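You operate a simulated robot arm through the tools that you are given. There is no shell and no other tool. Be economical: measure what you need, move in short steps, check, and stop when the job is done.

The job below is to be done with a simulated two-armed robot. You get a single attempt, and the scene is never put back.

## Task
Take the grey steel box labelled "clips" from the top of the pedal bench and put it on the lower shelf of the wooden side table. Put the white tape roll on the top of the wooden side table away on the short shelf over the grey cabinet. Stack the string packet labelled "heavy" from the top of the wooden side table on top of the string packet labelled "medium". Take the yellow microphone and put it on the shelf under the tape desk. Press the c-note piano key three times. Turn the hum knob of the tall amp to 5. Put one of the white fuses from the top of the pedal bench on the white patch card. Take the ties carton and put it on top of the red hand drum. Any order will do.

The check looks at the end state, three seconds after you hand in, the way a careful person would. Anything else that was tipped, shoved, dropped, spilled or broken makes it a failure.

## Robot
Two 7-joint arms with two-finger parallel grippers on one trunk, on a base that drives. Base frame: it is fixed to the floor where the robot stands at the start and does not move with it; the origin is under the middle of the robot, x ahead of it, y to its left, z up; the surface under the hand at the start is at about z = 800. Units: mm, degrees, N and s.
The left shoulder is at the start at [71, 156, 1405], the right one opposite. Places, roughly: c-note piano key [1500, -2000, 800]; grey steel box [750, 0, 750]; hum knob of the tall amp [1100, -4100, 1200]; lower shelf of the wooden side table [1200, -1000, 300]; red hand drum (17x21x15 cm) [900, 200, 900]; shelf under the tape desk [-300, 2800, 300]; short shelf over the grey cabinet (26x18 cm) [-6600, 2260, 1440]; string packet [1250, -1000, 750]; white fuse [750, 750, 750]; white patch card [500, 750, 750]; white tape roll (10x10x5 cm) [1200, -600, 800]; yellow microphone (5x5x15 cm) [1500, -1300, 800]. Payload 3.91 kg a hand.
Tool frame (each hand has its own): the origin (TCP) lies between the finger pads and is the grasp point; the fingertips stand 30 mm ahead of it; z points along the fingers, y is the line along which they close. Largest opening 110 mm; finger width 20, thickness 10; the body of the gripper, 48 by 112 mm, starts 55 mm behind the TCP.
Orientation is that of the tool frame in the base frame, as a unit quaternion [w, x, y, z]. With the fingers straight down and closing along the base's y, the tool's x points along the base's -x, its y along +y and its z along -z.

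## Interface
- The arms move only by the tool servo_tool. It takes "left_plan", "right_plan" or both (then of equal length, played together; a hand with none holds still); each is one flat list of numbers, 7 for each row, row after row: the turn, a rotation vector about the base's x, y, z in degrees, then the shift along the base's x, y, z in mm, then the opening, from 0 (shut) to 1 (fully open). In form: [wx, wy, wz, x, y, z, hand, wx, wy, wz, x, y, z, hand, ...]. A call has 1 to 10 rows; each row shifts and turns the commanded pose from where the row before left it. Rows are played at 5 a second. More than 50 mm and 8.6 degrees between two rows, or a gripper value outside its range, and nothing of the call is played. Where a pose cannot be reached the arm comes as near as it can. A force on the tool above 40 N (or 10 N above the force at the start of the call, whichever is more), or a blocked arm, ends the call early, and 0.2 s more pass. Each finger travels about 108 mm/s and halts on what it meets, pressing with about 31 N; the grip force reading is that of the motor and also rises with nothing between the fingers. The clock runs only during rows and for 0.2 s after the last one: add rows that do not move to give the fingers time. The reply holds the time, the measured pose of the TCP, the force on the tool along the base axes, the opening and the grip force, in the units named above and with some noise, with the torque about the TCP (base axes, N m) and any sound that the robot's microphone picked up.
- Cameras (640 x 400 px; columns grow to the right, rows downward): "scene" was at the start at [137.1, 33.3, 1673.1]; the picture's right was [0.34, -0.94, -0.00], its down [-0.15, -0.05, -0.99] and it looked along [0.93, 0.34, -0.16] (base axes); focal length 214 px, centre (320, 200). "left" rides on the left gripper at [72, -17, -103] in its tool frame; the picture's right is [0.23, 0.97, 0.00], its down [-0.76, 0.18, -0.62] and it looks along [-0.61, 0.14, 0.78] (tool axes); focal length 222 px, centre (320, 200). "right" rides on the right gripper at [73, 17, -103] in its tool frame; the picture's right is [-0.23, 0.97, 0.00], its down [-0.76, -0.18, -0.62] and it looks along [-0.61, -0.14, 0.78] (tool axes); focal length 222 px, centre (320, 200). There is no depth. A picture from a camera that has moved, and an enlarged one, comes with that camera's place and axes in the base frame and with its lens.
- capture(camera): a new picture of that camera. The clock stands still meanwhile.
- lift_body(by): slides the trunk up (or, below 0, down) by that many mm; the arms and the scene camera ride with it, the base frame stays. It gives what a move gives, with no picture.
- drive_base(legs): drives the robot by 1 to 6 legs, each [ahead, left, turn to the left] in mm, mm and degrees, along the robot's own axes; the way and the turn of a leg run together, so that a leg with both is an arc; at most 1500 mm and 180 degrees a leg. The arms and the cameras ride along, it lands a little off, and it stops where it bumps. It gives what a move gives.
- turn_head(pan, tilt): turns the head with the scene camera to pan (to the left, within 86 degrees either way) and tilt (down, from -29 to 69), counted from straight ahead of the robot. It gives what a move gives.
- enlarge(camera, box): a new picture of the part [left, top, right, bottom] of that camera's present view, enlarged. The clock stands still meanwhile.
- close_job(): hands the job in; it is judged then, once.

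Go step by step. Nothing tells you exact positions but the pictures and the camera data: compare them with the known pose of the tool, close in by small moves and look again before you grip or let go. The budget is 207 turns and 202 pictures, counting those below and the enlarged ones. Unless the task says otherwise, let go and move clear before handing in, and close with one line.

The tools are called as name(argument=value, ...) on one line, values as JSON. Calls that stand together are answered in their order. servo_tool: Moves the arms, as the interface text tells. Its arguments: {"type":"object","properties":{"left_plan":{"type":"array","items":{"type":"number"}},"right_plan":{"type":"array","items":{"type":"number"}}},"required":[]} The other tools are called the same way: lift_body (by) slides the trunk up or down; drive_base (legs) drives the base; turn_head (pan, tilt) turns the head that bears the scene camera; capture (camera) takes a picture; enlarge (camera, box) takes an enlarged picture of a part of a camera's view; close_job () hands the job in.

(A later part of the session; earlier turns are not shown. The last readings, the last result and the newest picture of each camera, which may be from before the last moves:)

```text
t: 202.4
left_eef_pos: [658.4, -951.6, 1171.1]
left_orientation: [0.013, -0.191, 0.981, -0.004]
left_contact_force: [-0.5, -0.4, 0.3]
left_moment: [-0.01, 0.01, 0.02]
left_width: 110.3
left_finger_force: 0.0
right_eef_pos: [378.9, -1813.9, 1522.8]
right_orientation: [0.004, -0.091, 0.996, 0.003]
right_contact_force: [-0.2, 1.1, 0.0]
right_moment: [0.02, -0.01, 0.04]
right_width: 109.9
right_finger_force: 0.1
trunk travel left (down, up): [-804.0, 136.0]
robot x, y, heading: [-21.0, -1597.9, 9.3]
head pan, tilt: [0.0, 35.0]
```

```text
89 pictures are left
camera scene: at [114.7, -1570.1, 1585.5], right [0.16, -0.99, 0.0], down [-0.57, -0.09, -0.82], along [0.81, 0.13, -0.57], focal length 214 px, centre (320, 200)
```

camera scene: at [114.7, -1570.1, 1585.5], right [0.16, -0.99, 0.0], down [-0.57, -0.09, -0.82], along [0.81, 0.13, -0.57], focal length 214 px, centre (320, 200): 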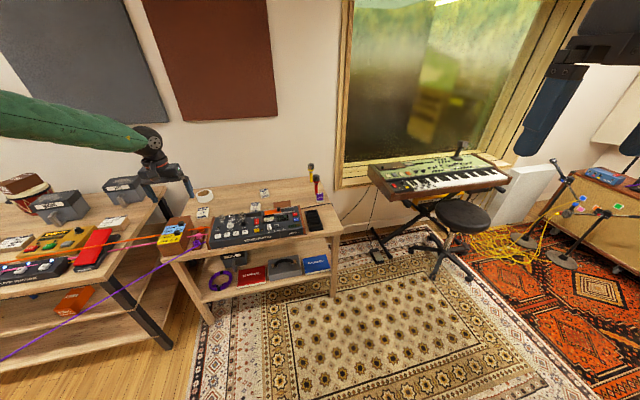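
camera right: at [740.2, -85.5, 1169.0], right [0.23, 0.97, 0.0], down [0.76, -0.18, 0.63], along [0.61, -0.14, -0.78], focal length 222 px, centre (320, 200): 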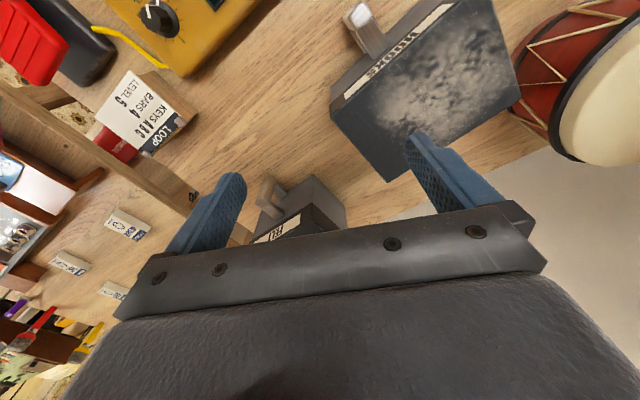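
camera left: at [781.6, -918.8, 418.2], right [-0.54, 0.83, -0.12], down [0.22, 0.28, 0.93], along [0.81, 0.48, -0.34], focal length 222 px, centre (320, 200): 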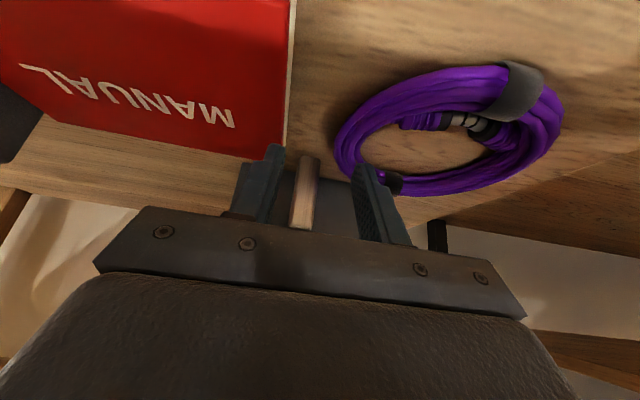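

I bumped the blue table again; I check it and also view the side-table top.

drive_base(legs=[[120, 30, 0]])

enlarge(camera="scene", box=[150, 130, 370, 290])

enlarge(camera="scene", box=[340, 120, 540, 260])

turn_head(pan=-86, tilt=60)

capture(camera="scene")

```text
t: 203.7
left_eef_pos: [771.7, -901.9, 1170.2]
left_orientation: [0.013, -0.192, 0.981, -0.004]
left_contact_force: [-0.3, 0.7, -1.1]
left_moment: [-0.01, -0.02, 0.01]
left_width: 109.8
left_finger_force: 0.1
right_eef_pos: [492.9, -1765.2, 1522.3]
right_orientation: [0.006, -0.092, 0.996, 0.004]
right_contact_force: [0.0, -0.1, -0.8]
right_moment: [-0.02, 0.0, -0.03]
right_width: 110.0
right_finger_force: 0.1
trunk travel left (down, up): [-804.0, 136.0]
robot x, y, heading: [90.8, -1545.7, 9.1]
head pan, tilt: [0.0, 35.0]
```

```text
2.50 times, centred on (260, 210) of scene
camera zoom: at [227.8, -1521.8, 1585.5], right [0.16, -0.99, 0.0], down [-0.57, -0.09, -0.82], along [0.81, 0.13, -0.57], focal length 536 px, centre (470, 175)
```

zoom: 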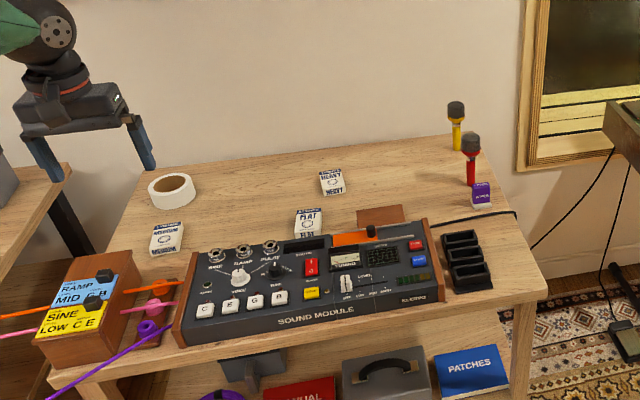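

```text
2.86 times, centred on (440, 190) of scene
camera zoom: at [227.8, -1521.8, 1585.5], right [0.16, -0.99, 0.0], down [-0.57, -0.09, -0.82], along [0.81, 0.13, -0.57], focal length 613 px, centre (-23, 229)
```

zoom: 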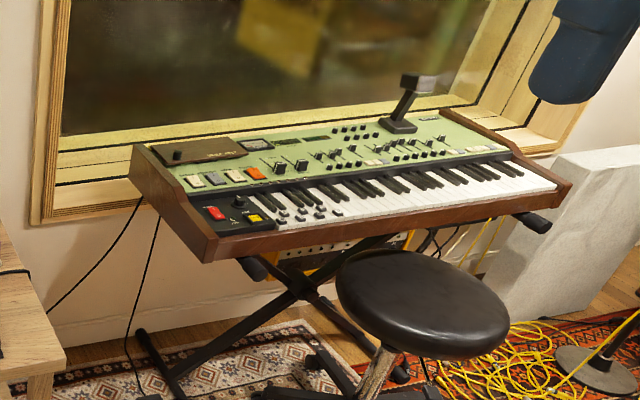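

```text
t: 205.3
left_eef_pos: [771.9, -901.2, 1171.9]
left_orientation: [0.012, -0.192, 0.981, -0.003]
left_contact_force: [0.4, -1.3, 0.2]
left_moment: [-0.01, 0.01, 0.0]
left_width: 110.4
left_finger_force: 0.1
right_eef_pos: [493.0, -1766.0, 1520.7]
right_orientation: [0.003, -0.091, 0.996, 0.003]
right_contact_force: [0.0, -0.4, -0.3]
right_moment: [-0.01, -0.01, 0.01]
right_width: 110.3
right_finger_force: 0.1
trunk travel left (down, up): [-804.0, 136.0]
robot x, y, heading: [91.4, -1547.6, 9.2]
head pan, tilt: [-85.9, 60.0]
```

```text
86 pictures are left
camera scene: at [156.3, -1600.8, 1551.2], right [-0.97, -0.23, 0.0], down [-0.2, 0.84, -0.5], along [0.11, -0.49, -0.87], focal length 214 px, centre (320, 200)
```

scene: 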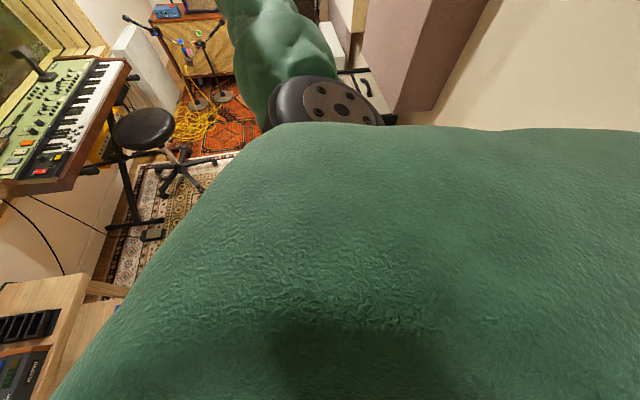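

Packets: heavy ≈[1306, −980], medium ≈[1020, −693], tape ≈[1177, −614], yellow mic ≈[1550, −1268]. I turn to face the table squarely and move close.

drive_base(legs=[[0, 0, 12.8], [540, -110, 0]])

turn_head(pan=10, tilt=45)

capture(camera="scene")

enlarge(camera="scene", box=[180, 80, 420, 230])

```text
t: 209.3
left_eef_pos: [1152.7, -668.9, 1171.8]
left_orientation: [0.014, -0.299, 0.954, -0.002]
left_contact_force: [0.1, -0.2, -0.5]
left_moment: [0.01, 0.01, 0.01]
left_width: 110.0
left_finger_force: 0.1
right_eef_pos: [1071.7, -1572.6, 1520.8]
right_orientation: [0.005, -0.201, 0.98, 0.004]
right_contact_force: [0.7, 0.2, -0.3]
right_moment: [0.01, 0.0, -0.01]
right_width: 110.0
right_finger_force: 0.1
trunk travel left (down, up): [-804.0, 136.0]
robot x, y, heading: [632.7, -1447.5, 22.0]
head pan, tilt: [-85.9, 60.0]
```

```text
t: 211.0
left_eef_pos: [1153.6, -668.6, 1171.5]
left_orientation: [0.014, -0.299, 0.954, -0.003]
left_contact_force: [-0.5, 0.3, 0.1]
left_moment: [-0.02, -0.01, 0.01]
left_width: 110.3
left_finger_force: 0.1
right_eef_pos: [1071.3, -1572.6, 1521.4]
right_orientation: [0.003, -0.201, 0.98, 0.004]
right_contact_force: [0.4, 0.1, -0.2]
right_moment: [0.02, 0.0, 0.0]
right_width: 110.0
right_finger_force: 0.1
trunk travel left (down, up): [-804.0, 136.0]
robot x, y, heading: [633.4, -1448.5, 21.9]
head pan, tilt: [10.0, 45.0]
```

```text
85 pictures are left
camera scene: at [746.7, -1382.5, 1570.6], right [0.53, -0.85, 0.0], down [-0.6, -0.37, -0.71], along [0.6, 0.37, -0.71], focal length 214 px, centre (320, 200)
```

scene: 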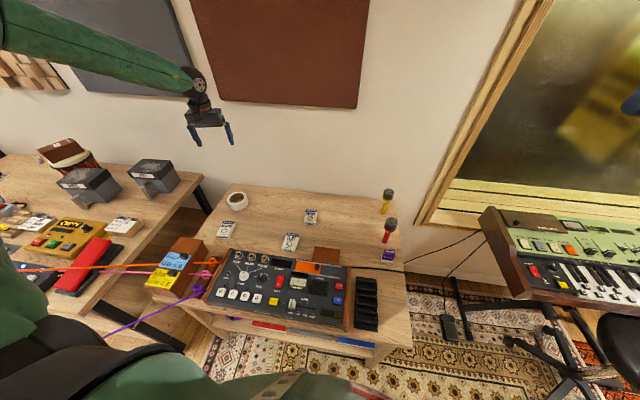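

```text
2.67 times, centred on (300, 155) of scene
camera zoom: at [746.7, -1382.5, 1570.6], right [0.53, -0.85, 0.0], down [-0.6, -0.37, -0.71], along [0.6, 0.37, -0.71], focal length 572 px, centre (373, 320)
```

zoom: 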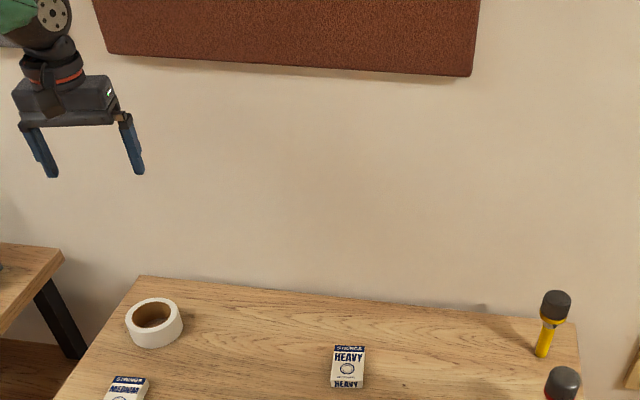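

I lower the trunk 200 and bring the left hand over the HEAVY packet.

lift_body(by=-200)

servo_tool(left_plan=[0, 1, -1.6, 20, -42, 0, 1, 0, 0, -1.6, 20, -42, 0, 1, 0, 0, -1.6, 20, -42, 0, 1, 0, 0, -1.6, 20, -42, 0, 1, 0, 0, -1.6, 20, -42, 0, 0.8, 0, 0, -1.6, 20, -42, 0, 0.8, 0, 0, -1.6, 20, -42, 0, 0.8, 0, 0, -1.6, 5, -15, -20, 0.8, 0, 0, 0, 0, 0, -20, 0.8])

capture(camera="left")

```text
t: 213.2
left_eef_pos: [1151.5, -669.9, 972.0]
left_orientation: [0.013, -0.3, 0.954, -0.003]
left_contact_force: [-0.3, 0.3, 0.3]
left_moment: [-0.01, 0.0, 0.03]
left_width: 110.0
left_finger_force: 0.0
right_eef_pos: [1071.5, -1572.1, 1320.2]
right_orientation: [0.004, -0.201, 0.979, 0.004]
right_contact_force: [0.5, -0.2, 0.5]
right_moment: [0.02, -0.02, 0.02]
right_width: 110.0
right_finger_force: 0.0
trunk travel left (down, up): [-604.0, 336.0]
robot x, y, heading: [630.3, -1444.1, 21.8]
head pan, tilt: [10.0, 45.0]
```

```text
t: 215.2
left_eef_pos: [1297.0, -979.1, 930.7]
left_orientation: [0.004, -0.192, 0.981, 0.0]
left_contact_force: [0.5, -0.1, -0.2]
left_moment: [0.03, 0.0, -0.01]
left_width: 88.0
left_finger_force: 0.0
right_eef_pos: [1070.4, -1572.1, 1321.4]
right_orientation: [0.003, -0.201, 0.98, 0.004]
right_contact_force: [-0.7, 0.4, -0.9]
right_moment: [0.0, -0.02, 0.0]
right_width: 109.9
right_finger_force: 0.1
trunk travel left (down, up): [-604.0, 336.0]
robot x, y, heading: [631.9, -1447.6, 21.8]
head pan, tilt: [10.0, 45.0]
```

```text
83 pictures are left
camera left: at [1236.8, -1021.5, 1033.1], right [-0.58, 0.82, 0.0], down [0.63, 0.45, 0.63], along [0.52, 0.36, -0.78], focal length 222 px, centre (320, 200)
```

left: 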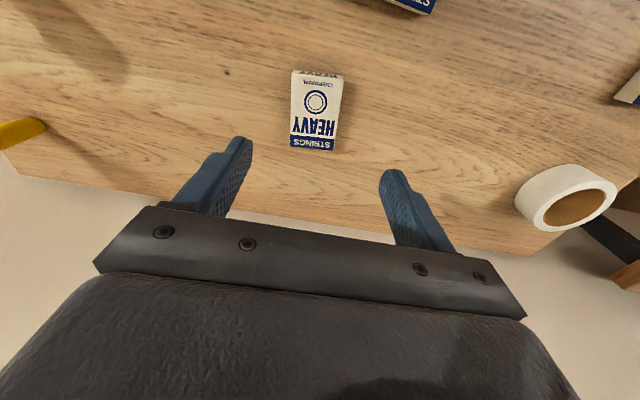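

The HEAVY packet is ≈54×85 mm, centred near [1313, −978], yaw ≈30°. I turn 8° and go down.

servo_tool(left_plan=[0, 0, 4, 8, 0, -38, 0.8, 0, 0, 4, 8, 1, -38, 0.8, 0, 0, 0, 0, 0, -38, 0.8, 0, 0, 0, 0, 0, -34, 0.8, 0, 0, 0, 0, 0, 0, 0.8])

capture(camera="left")

```text
t: 216.3
left_eef_pos: [1264.6, -952.1, 821.4]
left_orientation: [0.006, -0.26, 0.966, 0.0]
left_contact_force: [-1.7, 0.3, -0.5]
left_moment: [0.02, 0.0, -0.02]
left_width: 88.2
left_finger_force: 0.1
left hand out of reach, approached as far as the arm can: row 2, 3, 4
right_eef_pos: [1070.8, -1573.0, 1320.5]
right_orientation: [0.004, -0.202, 0.979, 0.004]
right_contact_force: [0.4, -0.5, -0.5]
right_moment: [0.01, -0.02, -0.03]
right_width: 109.7
right_finger_force: 0.1
trunk travel left (down, up): [-604.0, 336.0]
robot x, y, heading: [632.2, -1447.6, 21.8]
head pan, tilt: [10.0, 45.0]
```

```text
82 pictures are left
camera left: at [1210.1, -1003.2, 923.7], right [-0.69, 0.73, -0.01], down [0.56, 0.53, 0.63], along [0.46, 0.43, -0.78], focal length 222 px, centre (320, 200)
```

left: 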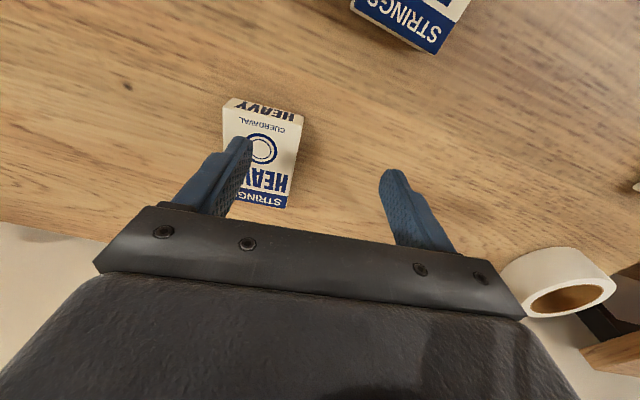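

Out of reach at this trunk height. I raise the hand, lower the trunk another 150, and edge forward 50.

servo_tool(left_plan=[0, 0, 0, 12, -7, 45, 0.8, 0, 0, 0, 12, -7, 45, 0.8, 0, 0, 0, 12, -7, 45, 0.8, 0, 0, 0, 0, 0, 35, 0.8])

lift_body(by=-150)

drive_base(legs=[[50, 0, 0]])

capture(camera="left")

```text
t: 217.3
left_eef_pos: [1300.9, -975.8, 992.8]
left_orientation: [0.005, -0.259, 0.966, 0.001]
left_contact_force: [-0.3, -0.8, 0.1]
left_moment: [0.0, 0.0, -0.01]
left_width: 88.0
left_finger_force: 0.1
right_eef_pos: [1068.6, -1574.5, 1322.1]
right_orientation: [0.004, -0.201, 0.98, 0.004]
right_contact_force: [-1.3, -1.1, -0.6]
right_moment: [0.02, -0.02, -0.04]
right_width: 110.1
right_finger_force: 0.0
trunk travel left (down, up): [-604.0, 336.0]
robot x, y, heading: [630.6, -1447.6, 22.0]
head pan, tilt: [10.0, 45.0]
```

```text
t: 219.1
left_eef_pos: [1300.9, -973.5, 842.0]
left_orientation: [0.006, -0.26, 0.966, 0.0]
left_contact_force: [0.5, 0.0, 0.6]
left_moment: [-0.01, 0.0, -0.03]
left_width: 88.0
left_finger_force: 0.0
right_eef_pos: [1071.9, -1572.2, 1170.3]
right_orientation: [0.004, -0.201, 0.98, 0.005]
right_contact_force: [0.2, 0.6, 0.1]
right_moment: [0.01, -0.02, 0.03]
right_width: 109.9
right_finger_force: 0.1
trunk travel left (down, up): [-454.0, 486.0]
robot x, y, heading: [632.6, -1449.1, 22.2]
head pan, tilt: [10.0, 45.0]
```

```text
t: 220.0
left_eef_pos: [1348.2, -954.7, 839.7]
left_orientation: [0.003, -0.261, 0.965, -0.001]
left_contact_force: [0.2, -0.4, -1.0]
left_moment: [-0.01, 0.01, 0.03]
left_width: 88.0
left_finger_force: 0.0
right_eef_pos: [1119.4, -1552.9, 1169.1]
right_orientation: [0.002, -0.201, 0.98, 0.005]
right_contact_force: [0.5, 0.3, -0.5]
right_moment: [-0.06, 0.05, -0.03]
right_width: 109.8
right_finger_force: 0.1
trunk travel left (down, up): [-454.0, 486.0]
robot x, y, heading: [676.0, -1428.6, 21.9]
head pan, tilt: [10.0, 45.0]
```

```text
81 pictures are left
camera left: at [1294.5, -1005.3, 941.6], right [-0.69, 0.73, 0.0], down [0.56, 0.54, 0.63], along [0.46, 0.43, -0.78], focal length 222 px, centre (320, 200)
```

left: 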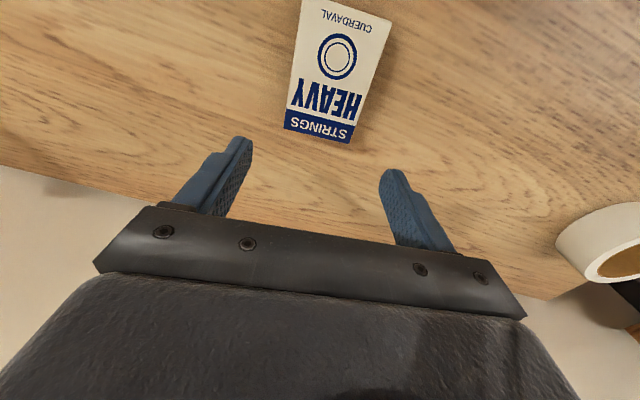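

The packet's centre is [1312, −978]; hand yaw matches. I move over it and lower.

servo_tool(left_plan=[0, 0, 0, -18, -11, -5, 0.8, 0, 0, 0, -18, -12, -5, 0.8, 0, 0, 0, 0, 0, -25, 0.8, 0, 0, 0, 0, 0, -25, 0.8, 0, 0, 0, 0, 0, 0, 0.8])

capture(camera="left")

```text
t: 221.2
left_eef_pos: [1310.0, -976.7, 780.7]
left_orientation: [0.006, -0.26, 0.965, 0.0]
left_contact_force: [0.9, 0.2, 0.7]
left_moment: [0.02, -0.01, 0.0]
left_width: 87.9
left_finger_force: 0.0
right_eef_pos: [1117.1, -1554.4, 1171.0]
right_orientation: [0.004, -0.201, 0.98, 0.004]
right_contact_force: [-0.6, 0.2, -0.2]
right_moment: [0.0, -0.02, 0.02]
right_width: 110.1
right_finger_force: 0.0
trunk travel left (down, up): [-454.0, 486.0]
robot x, y, heading: [679.8, -1428.2, 22.0]
head pan, tilt: [10.0, 45.0]
```

```text
80 pictures are left
camera left: at [1256.5, -1028.5, 883.7], right [-0.69, 0.73, 0.0], down [0.56, 0.53, 0.63], along [0.46, 0.43, -0.78], focal length 222 px, centre (320, 200)
```

left: 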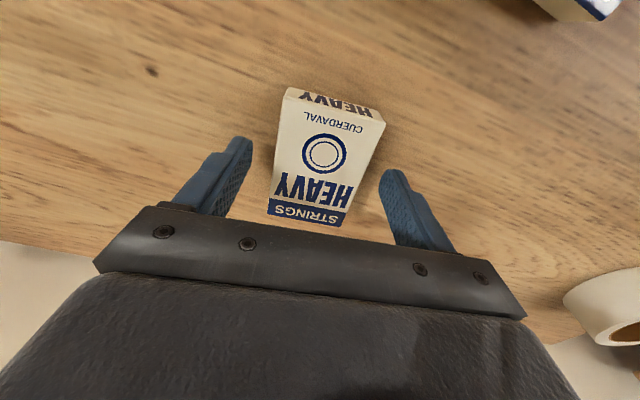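

I close on the packet and lift.

servo_tool(left_plan=[0, 0, 0, 0, 0, -3, 0.6, 0, 0, 0, 0, 0, 0, 0.4, 0, 0, 0, 0, 0, 0, 0.2, 0, 0, 0, 0, 0, 0, 0.2, 0, 0, 0, 0, 0, 0, 0.2, 0, 0, 0, 0, 0, 25, 0.2, 0, 0, 0, 0, 0, 35, 0.2, 0, 0, 0, 0, 0, 40, 0.2])

capture(camera="left")

```text
t: 223.0
left_eef_pos: [1309.9, -979.0, 878.9]
left_orientation: [0.005, -0.26, 0.966, 0.001]
left_contact_force: [-0.2, 0.1, -0.3]
left_moment: [0.01, 0.0, 0.01]
left_width: 57.1
left_finger_force: 30.5
right_eef_pos: [1116.9, -1554.2, 1170.5]
right_orientation: [0.005, -0.202, 0.979, 0.005]
right_contact_force: [-0.4, -0.5, 0.4]
right_moment: [0.0, -0.01, -0.03]
right_width: 109.8
right_finger_force: 0.0
trunk travel left (down, up): [-454.0, 486.0]
robot x, y, heading: [675.9, -1427.8, 21.9]
head pan, tilt: [10.0, 45.0]
```

```text
79 pictures are left
camera left: at [1255.7, -1030.3, 980.4], right [-0.69, 0.73, 0.0], down [0.56, 0.53, 0.63], along [0.46, 0.43, -0.78], focal length 222 px, centre (320, 200)
```

left: 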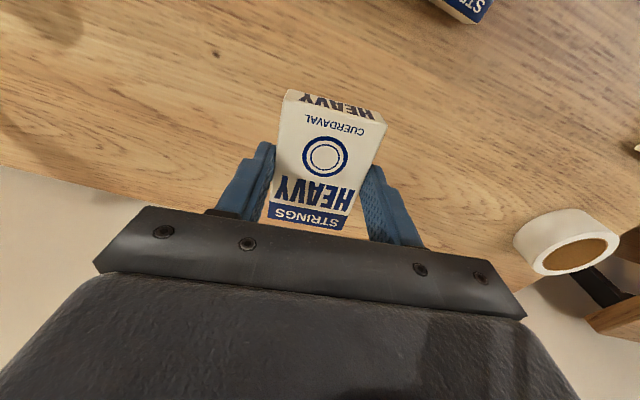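

Held. I carry it toward the MEDIUM packet.

servo_tool(left_plan=[0, 0, 0, -34, 31, 5, 0.2, 0, 0, 0, -34, 31, 5, 0.2, 0, 0, 0, -34, 31, 5, 0.2, 0, 0, 0, -34, 31, 5, 0.2, 0, 0, 0, -34, 31, 5, 0.2, 0, 0, 0, -34, 31, 5, 0.2, 0, 0, 0, -34, 31, 0, 0.2, 0, 0, 0, -34, 31, 0, 0.2])

capture(camera="left")

enlarge(camera="scene", box=[140, 120, 340, 270])

```text
t: 224.8
left_eef_pos: [1039.3, -729.8, 908.7]
left_orientation: [0.005, -0.26, 0.966, 0.0]
left_contact_force: [-0.2, -0.4, -0.8]
left_moment: [-0.02, 0.01, 0.02]
left_width: 56.9
left_finger_force: 30.8
right_eef_pos: [1115.9, -1552.8, 1172.5]
right_orientation: [0.005, -0.2, 0.98, 0.003]
right_contact_force: [-0.3, 0.5, 0.0]
right_moment: [0.0, -0.06, -0.05]
right_width: 110.0
right_finger_force: 0.1
trunk travel left (down, up): [-454.0, 486.0]
robot x, y, heading: [676.3, -1423.0, 21.9]
head pan, tilt: [10.0, 45.0]
```

```text
78 pictures are left
camera left: at [985.3, -780.4, 1010.9], right [-0.69, 0.73, -0.01], down [0.56, 0.53, 0.63], along [0.46, 0.43, -0.78], focal length 222 px, centre (320, 200)
```

left: 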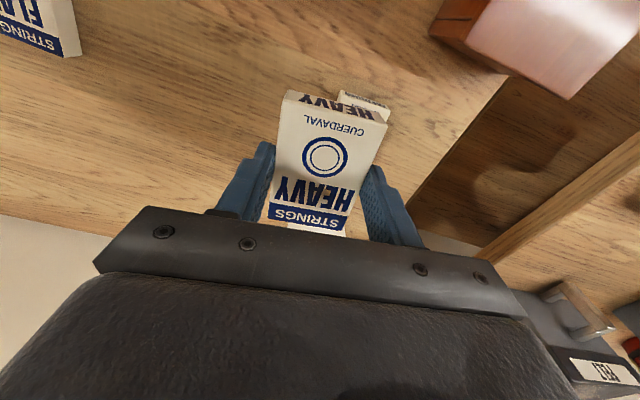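

```text
2.67 times, centred on (240, 195) of scene
camera zoom: at [791.7, -1363.0, 1220.8], right [0.53, -0.85, 0.0], down [-0.6, -0.37, -0.71], along [0.6, 0.37, -0.71], focal length 572 px, centre (533, 213)
```

zoom: 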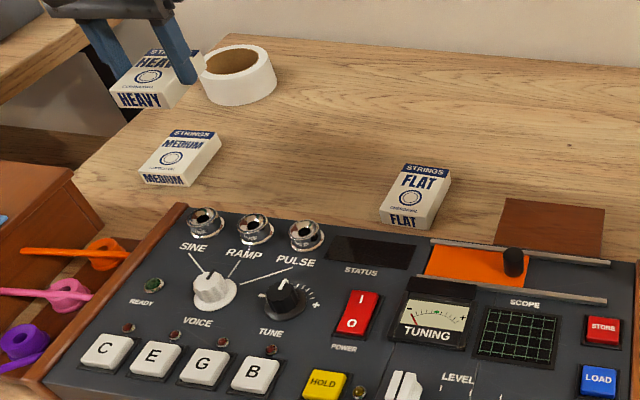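

MEDIUM is at about [1030, −703], yaw ≈22–24°. I align above it.

servo_tool(left_plan=[0, 0, -3, -5, 13, -20, 0.2, 0, 0, -3, -5, 14, -25, 0.2, 0, 0, 0, 0, 0, -15, 0.2, 0, 0, 0, 0, 0, 0, 0.2])

enlarge(camera="scene", box=[140, 130, 260, 220])

capture(camera="left")

```text
t: 225.8
left_eef_pos: [1028.8, -704.2, 847.8]
left_orientation: [0.005, -0.21, 0.978, 0.0]
left_contact_force: [0.6, -0.1, -0.6]
left_moment: [0.0, 0.01, 0.02]
left_width: 57.2
left_finger_force: 31.1
right_eef_pos: [1118.1, -1553.4, 1171.4]
right_orientation: [0.004, -0.201, 0.98, 0.004]
right_contact_force: [0.3, 0.6, 0.0]
right_moment: [-0.01, 0.01, 0.03]
right_width: 110.1
right_finger_force: 0.1
trunk travel left (down, up): [-454.0, 486.0]
robot x, y, heading: [675.7, -1426.2, 22.0]
head pan, tilt: [10.0, 45.0]
```

```text
4.44 times, centred on (200, 175) of scene
camera zoom: at [792.8, -1364.0, 1220.6], right [0.53, -0.85, 0.0], down [-0.6, -0.37, -0.71], along [0.6, 0.37, -0.71], focal length 953 px, centre (853, 311)
```

zoom: 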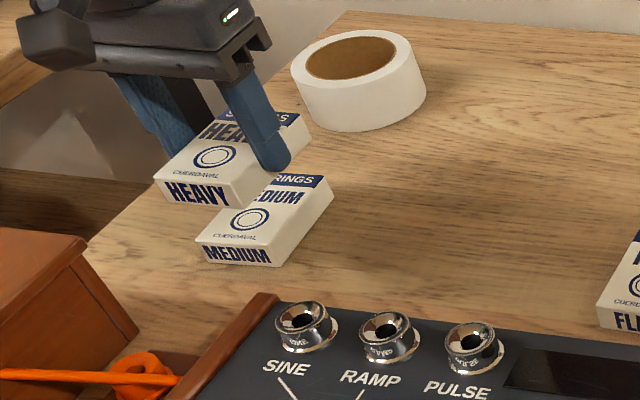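

```text
75 pictures are left
camera left: at [969.9, -748.0, 949.9], right [-0.61, 0.8, 0.0], down [0.62, 0.47, 0.63], along [0.5, 0.38, -0.78], focal length 222 px, centre (320, 200)
```

left: 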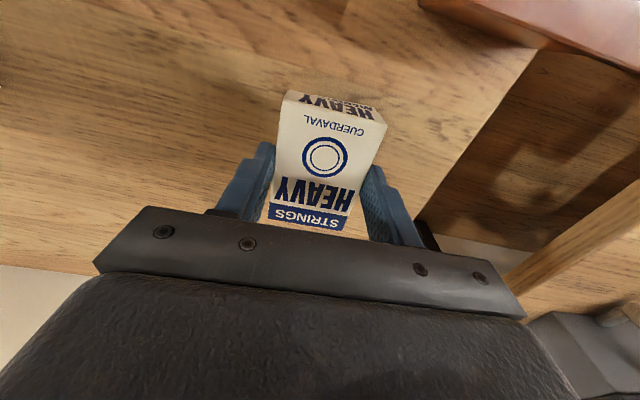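

Relative to MEDIUM I'm about 15 mm short in y. I correct, lower slowly until contact.

servo_tool(left_plan=[0, 0, 0, 6, 15, -15, 0.2, 0, 0, 0, 0, 0, -15, 0.2, 0, 0, 0, 0, 0, 0, 0.2])

enlarge(camera="scene", box=[140, 130, 260, 220])

capture(camera="left")

```text
t: 226.6
left_eef_pos: [1034.8, -688.1, 817.8]
left_orientation: [0.004, -0.21, 0.978, 0.0]
left_contact_force: [-0.2, 0.0, -1.2]
left_moment: [-0.01, 0.0, -0.02]
left_width: 56.8
left_finger_force: 30.9
right_eef_pos: [1117.2, -1554.3, 1171.2]
right_orientation: [0.005, -0.201, 0.98, 0.005]
right_contact_force: [0.6, 0.0, -0.2]
right_moment: [0.03, -0.03, -0.01]
right_width: 110.0
right_finger_force: 0.1
trunk travel left (down, up): [-454.0, 486.0]
robot x, y, heading: [677.2, -1424.3, 22.3]
head pan, tilt: [10.0, 45.0]
```

```text
4.44 times, centred on (200, 175) of scene
camera zoom: at [792.9, -1363.9, 1220.6], right [0.53, -0.85, 0.0], down [-0.6, -0.37, -0.71], along [0.6, 0.37, -0.71], focal length 953 px, centre (853, 311)
```

zoom: 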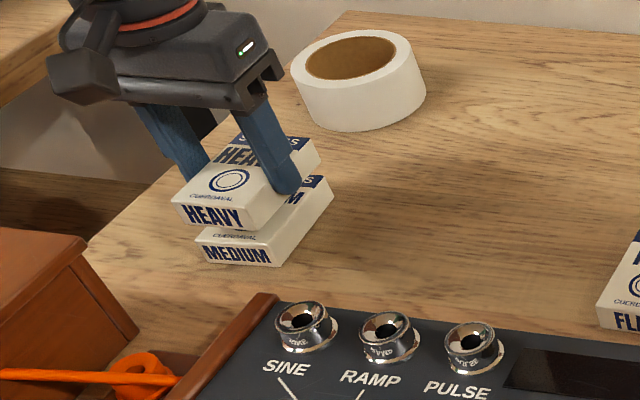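

```text
73 pictures are left
camera left: at [975.7, -732.7, 919.8], right [-0.61, 0.8, 0.0], down [0.62, 0.47, 0.63], along [0.5, 0.38, -0.78], focal length 222 px, centre (320, 200)
```

left: 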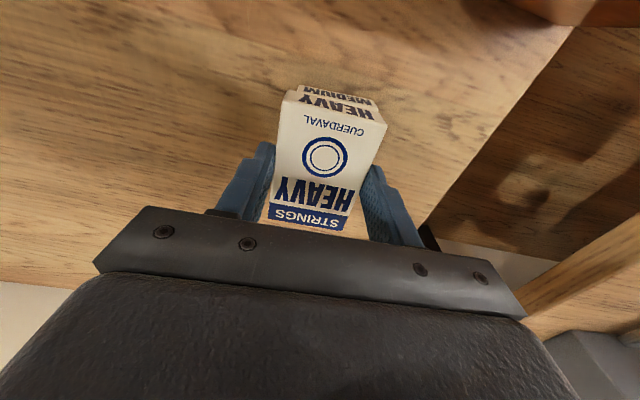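

Well aligned. I lower until contact, release, and rise.

servo_tool(left_plan=[0, 0, 0, 0, 0, -12, 0.2, 0, 0, 0, 0, 0, -3, 0.2, 0, 0, 0, 0, 0, -2, 0.2, 0, 0, 0, 0, 0, -2, 0.2, 0, 0, 0, 0, 0, 0, 0.2])

enlarge(camera="scene", box=[140, 130, 260, 220])

```text
t: 227.8
left_eef_pos: [1034.9, -688.3, 800.4]
left_orientation: [0.005, -0.21, 0.978, -0.001]
left_contact_force: [0.1, 1.8, 13.6]
left_moment: [0.05, 0.19, 0.01]
left_width: 56.9
left_finger_force: 31.0
right_eef_pos: [1116.3, -1554.6, 1169.9]
right_orientation: [0.004, -0.201, 0.979, 0.005]
right_contact_force: [-0.4, 0.1, 0.6]
right_moment: [-0.03, 0.01, 0.0]
right_width: 110.0
right_finger_force: 0.0
trunk travel left (down, up): [-454.0, 486.0]
robot x, y, heading: [679.3, -1428.5, 21.9]
head pan, tilt: [10.0, 45.0]
```

```text
4.44 times, centred on (200, 175) of scene
camera zoom: at [792.4, -1364.7, 1220.9], right [0.53, -0.85, 0.0], down [-0.6, -0.37, -0.71], along [0.6, 0.37, -0.71], focal length 953 px, centre (853, 311)
```

zoom: 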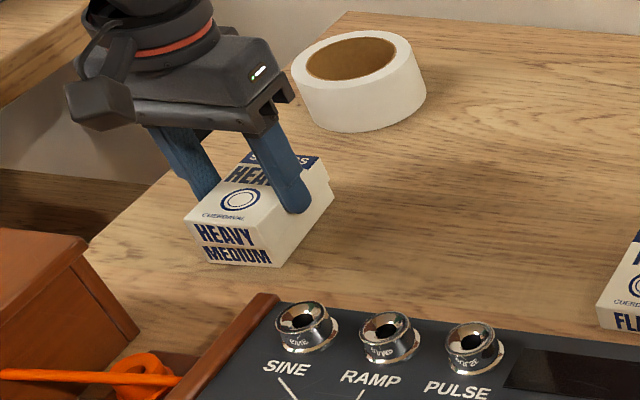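

Contact. I release, rise, and look at the tape roll with the left hand.

servo_tool(left_plan=[0, 0, 0, 0, 0, 0, 0.5, 0, 0, 0, 0, 0, 0, 0.7, 0, 0, 0, 0, 0, 0, 0.75, 0, 0, 0, 0, 0, 30, 0.75, 0, 0, 0, 0, 0, 40, 0.75, 0, 0, 0, 15, 5, 40, 0.75, 0, 0, 0, 30, 10, 20, 1, 0, 0, 0, 30, 10, 0, 1])

capture(camera="left")

enlarge(camera="scene", box=[140, 130, 260, 220])

```text
t: 229.6
left_eef_pos: [1109.1, -662.6, 928.1]
left_orientation: [0.004, -0.211, 0.978, 0.001]
left_contact_force: [-0.7, 0.9, 0.8]
left_moment: [0.01, 0.03, -0.02]
left_width: 109.9
left_finger_force: 0.1
right_eef_pos: [1118.1, -1553.1, 1170.3]
right_orientation: [0.003, -0.202, 0.979, 0.004]
right_contact_force: [1.2, -0.7, -0.5]
right_moment: [0.02, 0.01, -0.02]
right_width: 109.7
right_finger_force: 0.0
trunk travel left (down, up): [-454.0, 486.0]
robot x, y, heading: [679.2, -1424.0, 22.3]
head pan, tilt: [10.0, 45.0]
```

```text
71 pictures are left
camera left: at [1050.4, -707.2, 1030.6], right [-0.61, 0.79, 0.0], down [0.62, 0.47, 0.63], along [0.5, 0.38, -0.78], focal length 222 px, centre (320, 200)
```

left: 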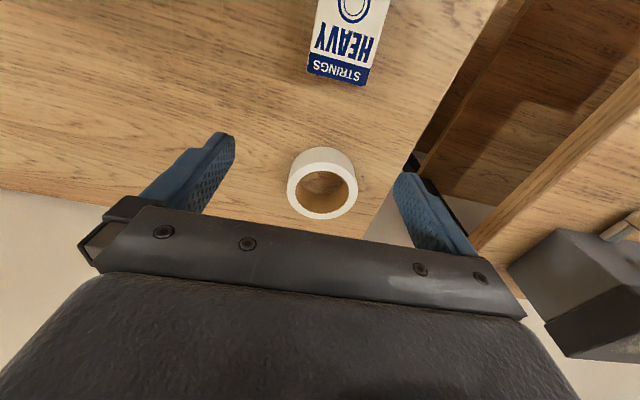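

```text
4.44 times, centred on (200, 175) of scene
camera zoom: at [793.6, -1363.8, 1220.4], right [0.53, -0.85, 0.0], down [-0.6, -0.38, -0.71], along [0.6, 0.37, -0.71], focal length 953 px, centre (853, 311)
```

zoom: 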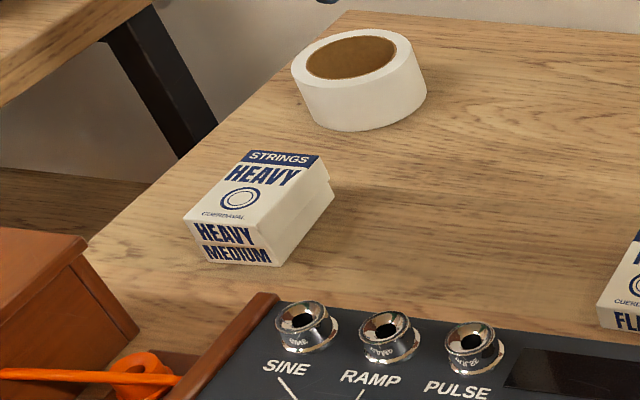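

HEAVY sits squarely on MEDIUM. For the tape (centre ≈[1182, −609]) I'll grip its ring wall with one finger in the hole.

servo_tool(left_plan=[0, 0, 0, 30, 6, -15, 0.8, 0, 0, 0, 30, 6, -15, 0.5, 0, 0, 0, 28, 6, -20, 0.4, 0, 0, 0, 0, 0, 0, 0.4])

capture(camera="left")

```text
t: 230.6
left_eef_pos: [1197.6, -644.5, 881.0]
left_orientation: [0.006, -0.209, 0.978, -0.001]
left_contact_force: [0.1, 0.1, 0.3]
left_moment: [-0.01, -0.02, 0.02]
left_width: 44.0
left_finger_force: 0.0
right_eef_pos: [1116.2, -1552.8, 1170.8]
right_orientation: [0.004, -0.202, 0.979, 0.005]
right_contact_force: [-0.7, 0.3, 0.2]
right_moment: [0.02, -0.04, 0.02]
right_width: 110.0
right_finger_force: 0.0
trunk travel left (down, up): [-454.0, 486.0]
robot x, y, heading: [676.8, -1427.7, 22.1]
head pan, tilt: [10.0, 45.0]
```

```text
69 pictures are left
camera left: at [1138.0, -690.1, 981.8], right [-0.61, 0.8, -0.01], down [0.62, 0.47, 0.63], along [0.5, 0.38, -0.78], focal length 222 px, centre (320, 200)
```

left: 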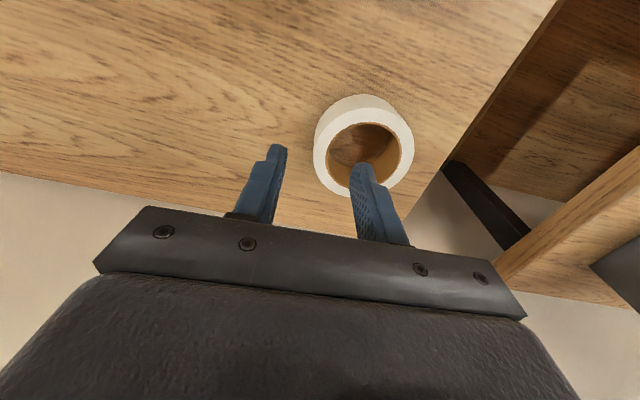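

servo_tool(left_plan=[0, 0, 0, 6, 7, -20, 0.4, 0, 0, 0, 0, 0, -30, 0.4, 0, 0, 0, 0, 0, 0, 0.4])

capture(camera="left")

```text
t: 231.4
left_eef_pos: [1203.4, -638.1, 828.1]
left_orientation: [0.004, -0.21, 0.978, -0.001]
left_contact_force: [0.0, -0.1, 0.4]
left_moment: [-0.01, 0.01, 0.04]
left_width: 44.0
left_finger_force: 0.0
right_eef_pos: [1117.2, -1553.6, 1170.7]
right_orientation: [0.004, -0.201, 0.98, 0.004]
right_contact_force: [-0.9, -0.3, 0.0]
right_moment: [-0.02, -0.03, 0.01]
right_width: 110.1
right_finger_force: 0.0
trunk travel left (down, up): [-454.0, 486.0]
robot x, y, heading: [677.4, -1429.1, 21.9]
head pan, tilt: [10.0, 45.0]
```

```text
68 pictures are left
camera left: at [1144.8, -683.4, 930.4], right [-0.61, 0.8, 0.0], down [0.62, 0.47, 0.63], along [0.5, 0.38, -0.78], focal length 222 px, centre (320, 200)
```

left: 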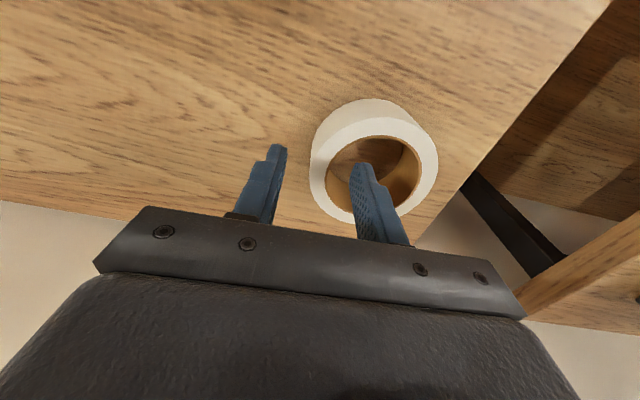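

Centred on the ring wall. I descend, close and lift.

servo_tool(left_plan=[0, 0, 0, 1, 0, -25, 0.4, 0, 0, 0, 0, 0, -23, 0.4, 0, 0, 0, 0, 0, 0, 0.2, 0, 0, 0, 0, 0, 0, 0, 0, 0, 0, 0, 0, 0, 0, 0, 0, 0, 0, 0, 0, 0, 0, 0, 0, 0, 0, 30, 0, 0, 0, 0, 0, 0, 40, 0, 0, 0, 0, 0, 0, 40, 0])

capture(camera="left")

```text
t: 233.4
left_eef_pos: [1204.6, -638.6, 891.3]
left_orientation: [0.005, -0.209, 0.978, 0.0]
left_contact_force: [-0.4, 0.0, -2.2]
left_moment: [-0.06, -0.01, 0.02]
left_width: 9.8
left_finger_force: 30.8
right_eef_pos: [1117.1, -1553.6, 1171.4]
right_orientation: [0.005, -0.201, 0.98, 0.004]
right_contact_force: [-0.1, -1.2, 0.3]
right_moment: [0.01, 0.01, -0.02]
right_width: 110.2
right_finger_force: 0.0
trunk travel left (down, up): [-454.0, 486.0]
robot x, y, heading: [678.2, -1427.3, 22.0]
head pan, tilt: [10.0, 45.0]
```

```text
67 pictures are left
camera left: at [1145.9, -683.3, 994.1], right [-0.61, 0.8, 0.0], down [0.62, 0.47, 0.63], along [0.5, 0.38, -0.78], focal length 222 px, centre (320, 200)
```

left: 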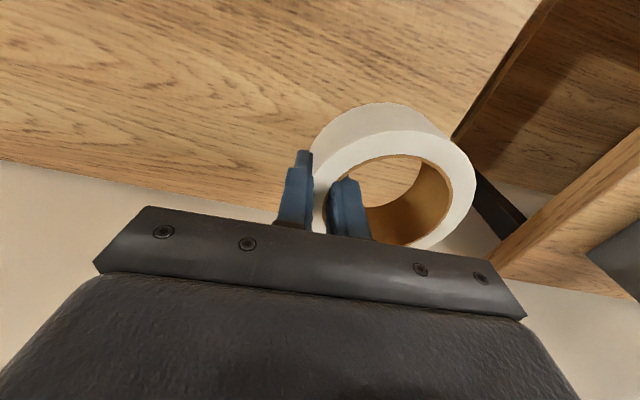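

Tape held. Next the piano: I raise the trunk, back off and drive right to the keyboard's front-left.

lift_body(by=150)

drive_base(legs=[[-150, 0, 0], [0, -850, 0]])

turn_head(pan=5, tilt=40)

capture(camera="scene")

enlarge(camera="scene", box=[240, 120, 480, 270])

```text
t: 235.2
left_eef_pos: [1205.2, -637.2, 1040.1]
left_orientation: [0.004, -0.209, 0.978, 0.0]
left_contact_force: [0.1, 0.4, -2.0]
left_moment: [-0.06, -0.02, 0.01]
left_width: 9.7
left_finger_force: 30.4
right_eef_pos: [1116.8, -1554.4, 1321.3]
right_orientation: [0.004, -0.202, 0.979, 0.005]
right_contact_force: [0.5, 0.1, -0.2]
right_moment: [-0.05, 0.03, 0.03]
right_width: 110.2
right_finger_force: 0.1
trunk travel left (down, up): [-604.0, 336.0]
robot x, y, heading: [682.0, -1427.4, 21.8]
head pan, tilt: [10.0, 45.0]
```

```text
t: 240.7
left_eef_pos: [1384.7, -1483.4, 1040.8]
left_orientation: [0.004, -0.212, 0.977, 0.0]
left_contact_force: [0.6, 0.2, -0.9]
left_moment: [-0.1, -0.02, 0.02]
left_width: 9.6
left_finger_force: 30.7
right_eef_pos: [1298.7, -2399.5, 1321.3]
right_orientation: [0.004, -0.203, 0.979, 0.004]
right_contact_force: [0.1, -0.5, -0.1]
right_moment: [0.0, -0.01, 0.0]
right_width: 110.0
right_finger_force: 0.0
trunk travel left (down, up): [-604.0, 336.0]
robot x, y, heading: [862.2, -2277.0, 22.3]
head pan, tilt: [10.0, 45.0]
```

```text
t: 241.3
left_eef_pos: [1384.7, -1483.6, 1041.1]
left_orientation: [0.005, -0.211, 0.977, 0.0]
left_contact_force: [-0.8, 0.6, -1.8]
left_moment: [-0.11, -0.06, 0.01]
left_width: 10.0
left_finger_force: 31.2
right_eef_pos: [1299.5, -2399.1, 1320.9]
right_orientation: [0.003, -0.204, 0.979, 0.004]
right_contact_force: [-0.3, -0.1, -0.6]
right_moment: [0.0, 0.0, -0.03]
right_width: 110.0
right_finger_force: 0.0
trunk travel left (down, up): [-604.0, 336.0]
robot x, y, heading: [860.0, -2273.8, 22.2]
head pan, tilt: [5.0, 40.0]
```

```text
66 pictures are left
camera scene: at [981.4, -2215.2, 1377.8], right [0.46, -0.89, 0.0], down [-0.57, -0.29, -0.77], along [0.68, 0.35, -0.64], focal length 214 px, centre (320, 200)
```

scene: 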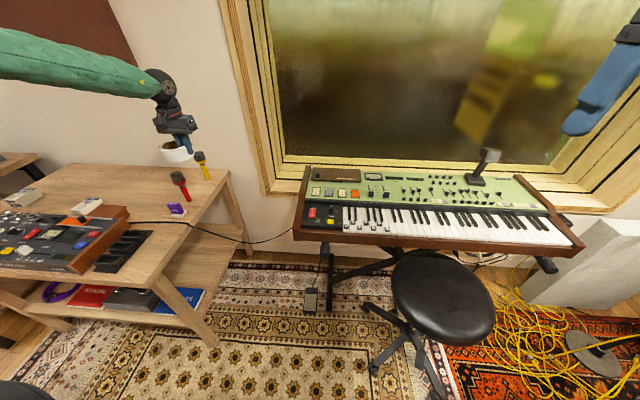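

```text
2.67 times, centred on (360, 195) of scene
camera zoom: at [981.4, -2215.2, 1377.8], right [0.46, -0.89, 0.0], down [-0.57, -0.29, -0.77], along [0.68, 0.35, -0.64], focal length 572 px, centre (213, 213)
```

zoom: 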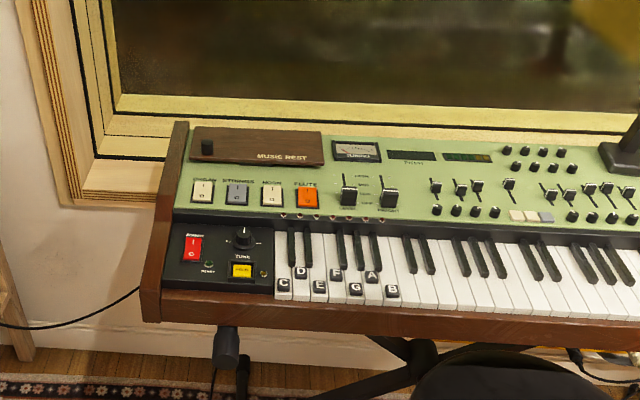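

The keys carry letter caps; the leftmost is C at about [1485, −2061]. I lower the trunk a bit and move the right hand, closed, above it.

lift_body(by=-100)

servo_tool(right_plan=[0, 0, 0, 18, 34, -22, 1, 0, 0, 0, 18, 34, -22, 0.8, 0, 0, 0, 18, 34, -22, 0.6, 0, 0, 0, 18, 34, -22, 0.4, 0, 0, 0, 18, 34, -22, 0.2, 0, 0, 0, 18, 34, -22, 0, 0, 0, 0, 18, 34, -22, 0, 0, 0, 0, 18, 34, -22, 0, 0, 0, 0, 18, 34, -22, 0, 0, 0, 0, 13, 30, -22, 0])

capture(camera="right")

enlarge(camera="scene", box=[300, 140, 460, 260])

```text
t: 242.7
left_eef_pos: [1385.4, -1483.1, 941.4]
left_orientation: [0.004, -0.212, 0.977, -0.001]
left_contact_force: [0.1, 0.5, -0.9]
left_moment: [-0.04, -0.03, -0.02]
left_width: 9.8
left_finger_force: 31.2
right_eef_pos: [1298.4, -2399.6, 1221.6]
right_orientation: [0.005, -0.202, 0.979, 0.004]
right_contact_force: [-0.3, 0.1, -1.2]
right_moment: [-0.02, -0.01, 0.02]
right_width: 110.3
right_finger_force: 0.2
trunk travel left (down, up): [-504.0, 436.0]
robot x, y, heading: [860.4, -2275.9, 22.5]
head pan, tilt: [5.0, 40.0]
```

```text
t: 244.9
left_eef_pos: [1385.1, -1482.4, 939.8]
left_orientation: [0.005, -0.212, 0.977, -0.001]
left_contact_force: [-0.1, 0.1, -1.6]
left_moment: [-0.06, -0.01, 0.0]
left_width: 9.9
left_finger_force: 30.7
right_eef_pos: [1474.8, -2062.5, 1000.0]
right_orientation: [0.004, -0.203, 0.979, 0.004]
right_contact_force: [0.0, 0.6, -0.2]
right_moment: [0.01, 0.0, 0.03]
right_width: 0.2
right_finger_force: 31.5
trunk travel left (down, up): [-504.0, 436.0]
robot x, y, heading: [855.1, -2276.1, 22.1]
head pan, tilt: [5.0, 40.0]
```

```text
64 pictures are left
camera right: at [1400.9, -2075.5, 1103.6], right [-0.18, 0.98, 0.01], down [0.77, 0.13, 0.63], along [0.62, 0.12, -0.78], focal length 222 px, centre (320, 200)
```

right: 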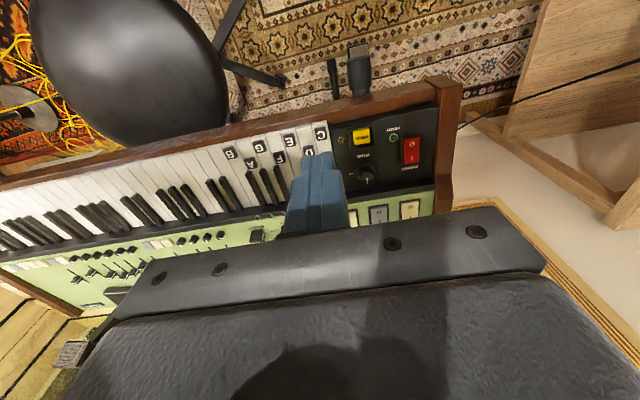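

```text
3.33 times, centred on (380, 200) of scene
camera zoom: at [981.9, -2214.2, 1277.7], right [0.46, -0.89, 0.0], down [-0.57, -0.29, -0.77], along [0.68, 0.35, -0.64], focal length 715 px, centre (120, 200)
```

zoom: 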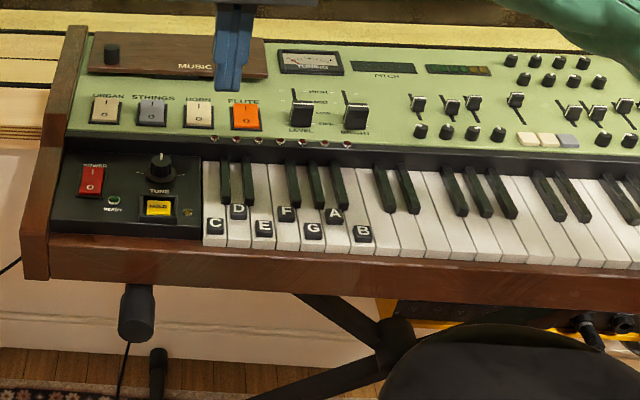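

The C cap is at [1536, −2046, 766]. I move above it and check alignment.

servo_tool(right_plan=[0, 0, 0, 20, 6, -40, 0, 0, 0, 0, 20, 6, -40, 0, 0, 0, 0, 20, 5, -40, 0, 0, 0, 0, 0, 0, -35, 0, 0, 0, 0, 0, 0, 0, 0])

capture(camera="right")

enlarge(camera="scene", box=[310, 150, 430, 240])

```text
t: 246.1
left_eef_pos: [1384.8, -1482.4, 939.7]
left_orientation: [0.004, -0.212, 0.977, 0.0]
left_contact_force: [0.3, -0.5, -1.4]
left_moment: [-0.04, -0.01, 0.05]
left_width: 9.8
left_finger_force: 31.1
right_eef_pos: [1534.4, -2046.2, 846.3]
right_orientation: [0.004, -0.203, 0.979, 0.004]
right_contact_force: [0.0, -0.3, -0.2]
right_moment: [0.0, -0.01, -0.01]
right_width: 0.1
right_finger_force: 30.8
trunk travel left (down, up): [-504.0, 436.0]
robot x, y, heading: [860.1, -2273.2, 21.9]
head pan, tilt: [5.0, 40.0]
```

```text
62 pictures are left
camera right: at [1460.5, -2059.9, 949.1], right [-0.18, 0.98, 0.01], down [0.77, 0.13, 0.63], along [0.62, 0.12, -0.78], focal length 222 px, centre (320, 200)
```

right: 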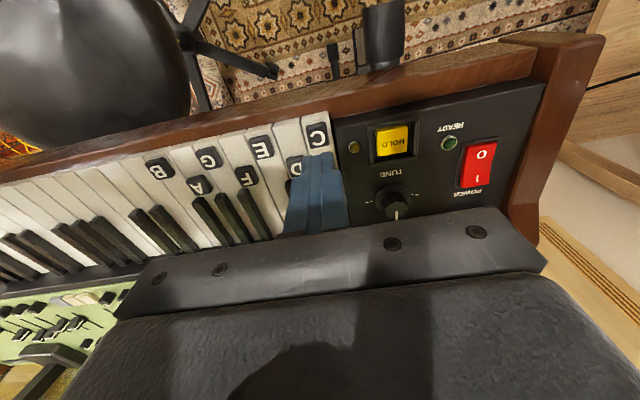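

```text
4.44 times, centred on (370, 195) of scene
camera zoom: at [981.4, -2214.8, 1277.8], right [0.46, -0.89, 0.0], down [-0.57, -0.29, -0.77], along [0.68, 0.35, -0.64], focal length 953 px, centre (98, 222)
```

zoom: 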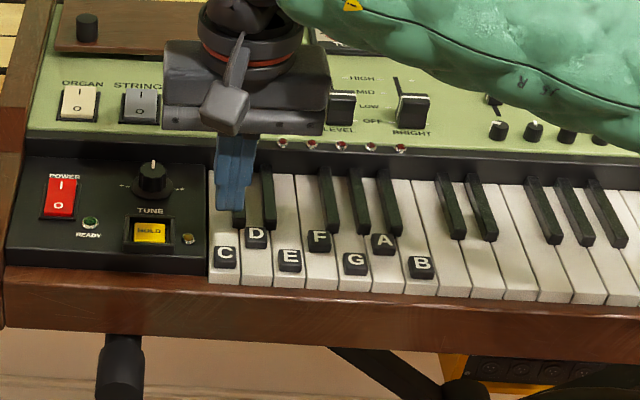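

Aligned. First press: descend slowly and watch force and sound.

servo_tool(right_plan=[0, 0, 0, 1, 0, -20, 0, 0, 0, 0, 0, 0, -20, 0, 0, 0, 0, 0, 0, -6, 0, 0, 0, 0, 0, 0, -4, 0, 0, 0, 0, 0, 0, -3, 0, 0, 0, 0, 0, 0, 0, 0])

```text
t: 247.5
left_eef_pos: [1383.6, -1482.3, 940.0]
left_orientation: [0.005, -0.21, 0.978, -0.001]
left_contact_force: [-0.8, 0.6, -0.6]
left_moment: [-0.04, -0.02, 0.01]
left_width: 9.7
left_finger_force: 31.2
right_eef_pos: [1534.8, -2046.1, 792.3]
right_orientation: [0.004, -0.203, 0.979, 0.004]
right_contact_force: [0.3, -0.2, 0.1]
right_moment: [0.02, 0.01, 0.02]
right_width: 0.0
right_finger_force: 31.0
trunk travel left (down, up): [-504.0, 436.0]
robot x, y, heading: [859.3, -2273.0, 22.2]
head pan, tilt: [5.0, 40.0]
```

servo_tool(right_plan=[0, 0, 0, 0, 0, -2, 0, 0, 0, 0, 0, 0, -2, 0, 0, 0, 0, 0, 0, -2, 0])

enlarge(camera="scene", box=[310, 150, 430, 240])

```text
t: 248.3
left_eef_pos: [1384.8, -1483.6, 940.3]
left_orientation: [0.005, -0.211, 0.977, 0.0]
left_contact_force: [0.1, 0.1, -1.4]
left_moment: [-0.06, -0.01, 0.01]
left_width: 9.7
left_finger_force: 31.3
right_eef_pos: [1535.2, -2045.9, 787.6]
right_orientation: [0.003, -0.204, 0.979, 0.005]
right_contact_force: [-0.5, -0.9, 0.9]
right_moment: [-0.01, 0.01, 0.02]
right_width: 0.0
right_finger_force: 30.6
trunk travel left (down, up): [-504.0, 436.0]
robot x, y, heading: [859.6, -2275.2, 22.1]
head pan, tilt: [5.0, 40.0]
heard: click
```

```text
4.44 times, centred on (370, 195) of scene
camera zoom: at [981.4, -2214.8, 1277.8], right [0.46, -0.89, 0.0], down [-0.57, -0.29, -0.77], along [0.68, 0.35, -0.64], focal length 953 px, centre (98, 222)
```

zoom: 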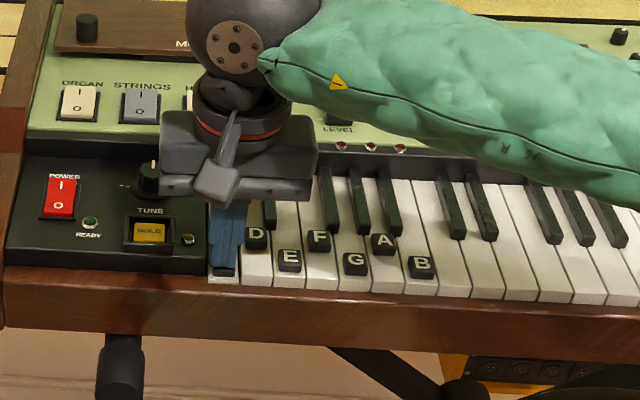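

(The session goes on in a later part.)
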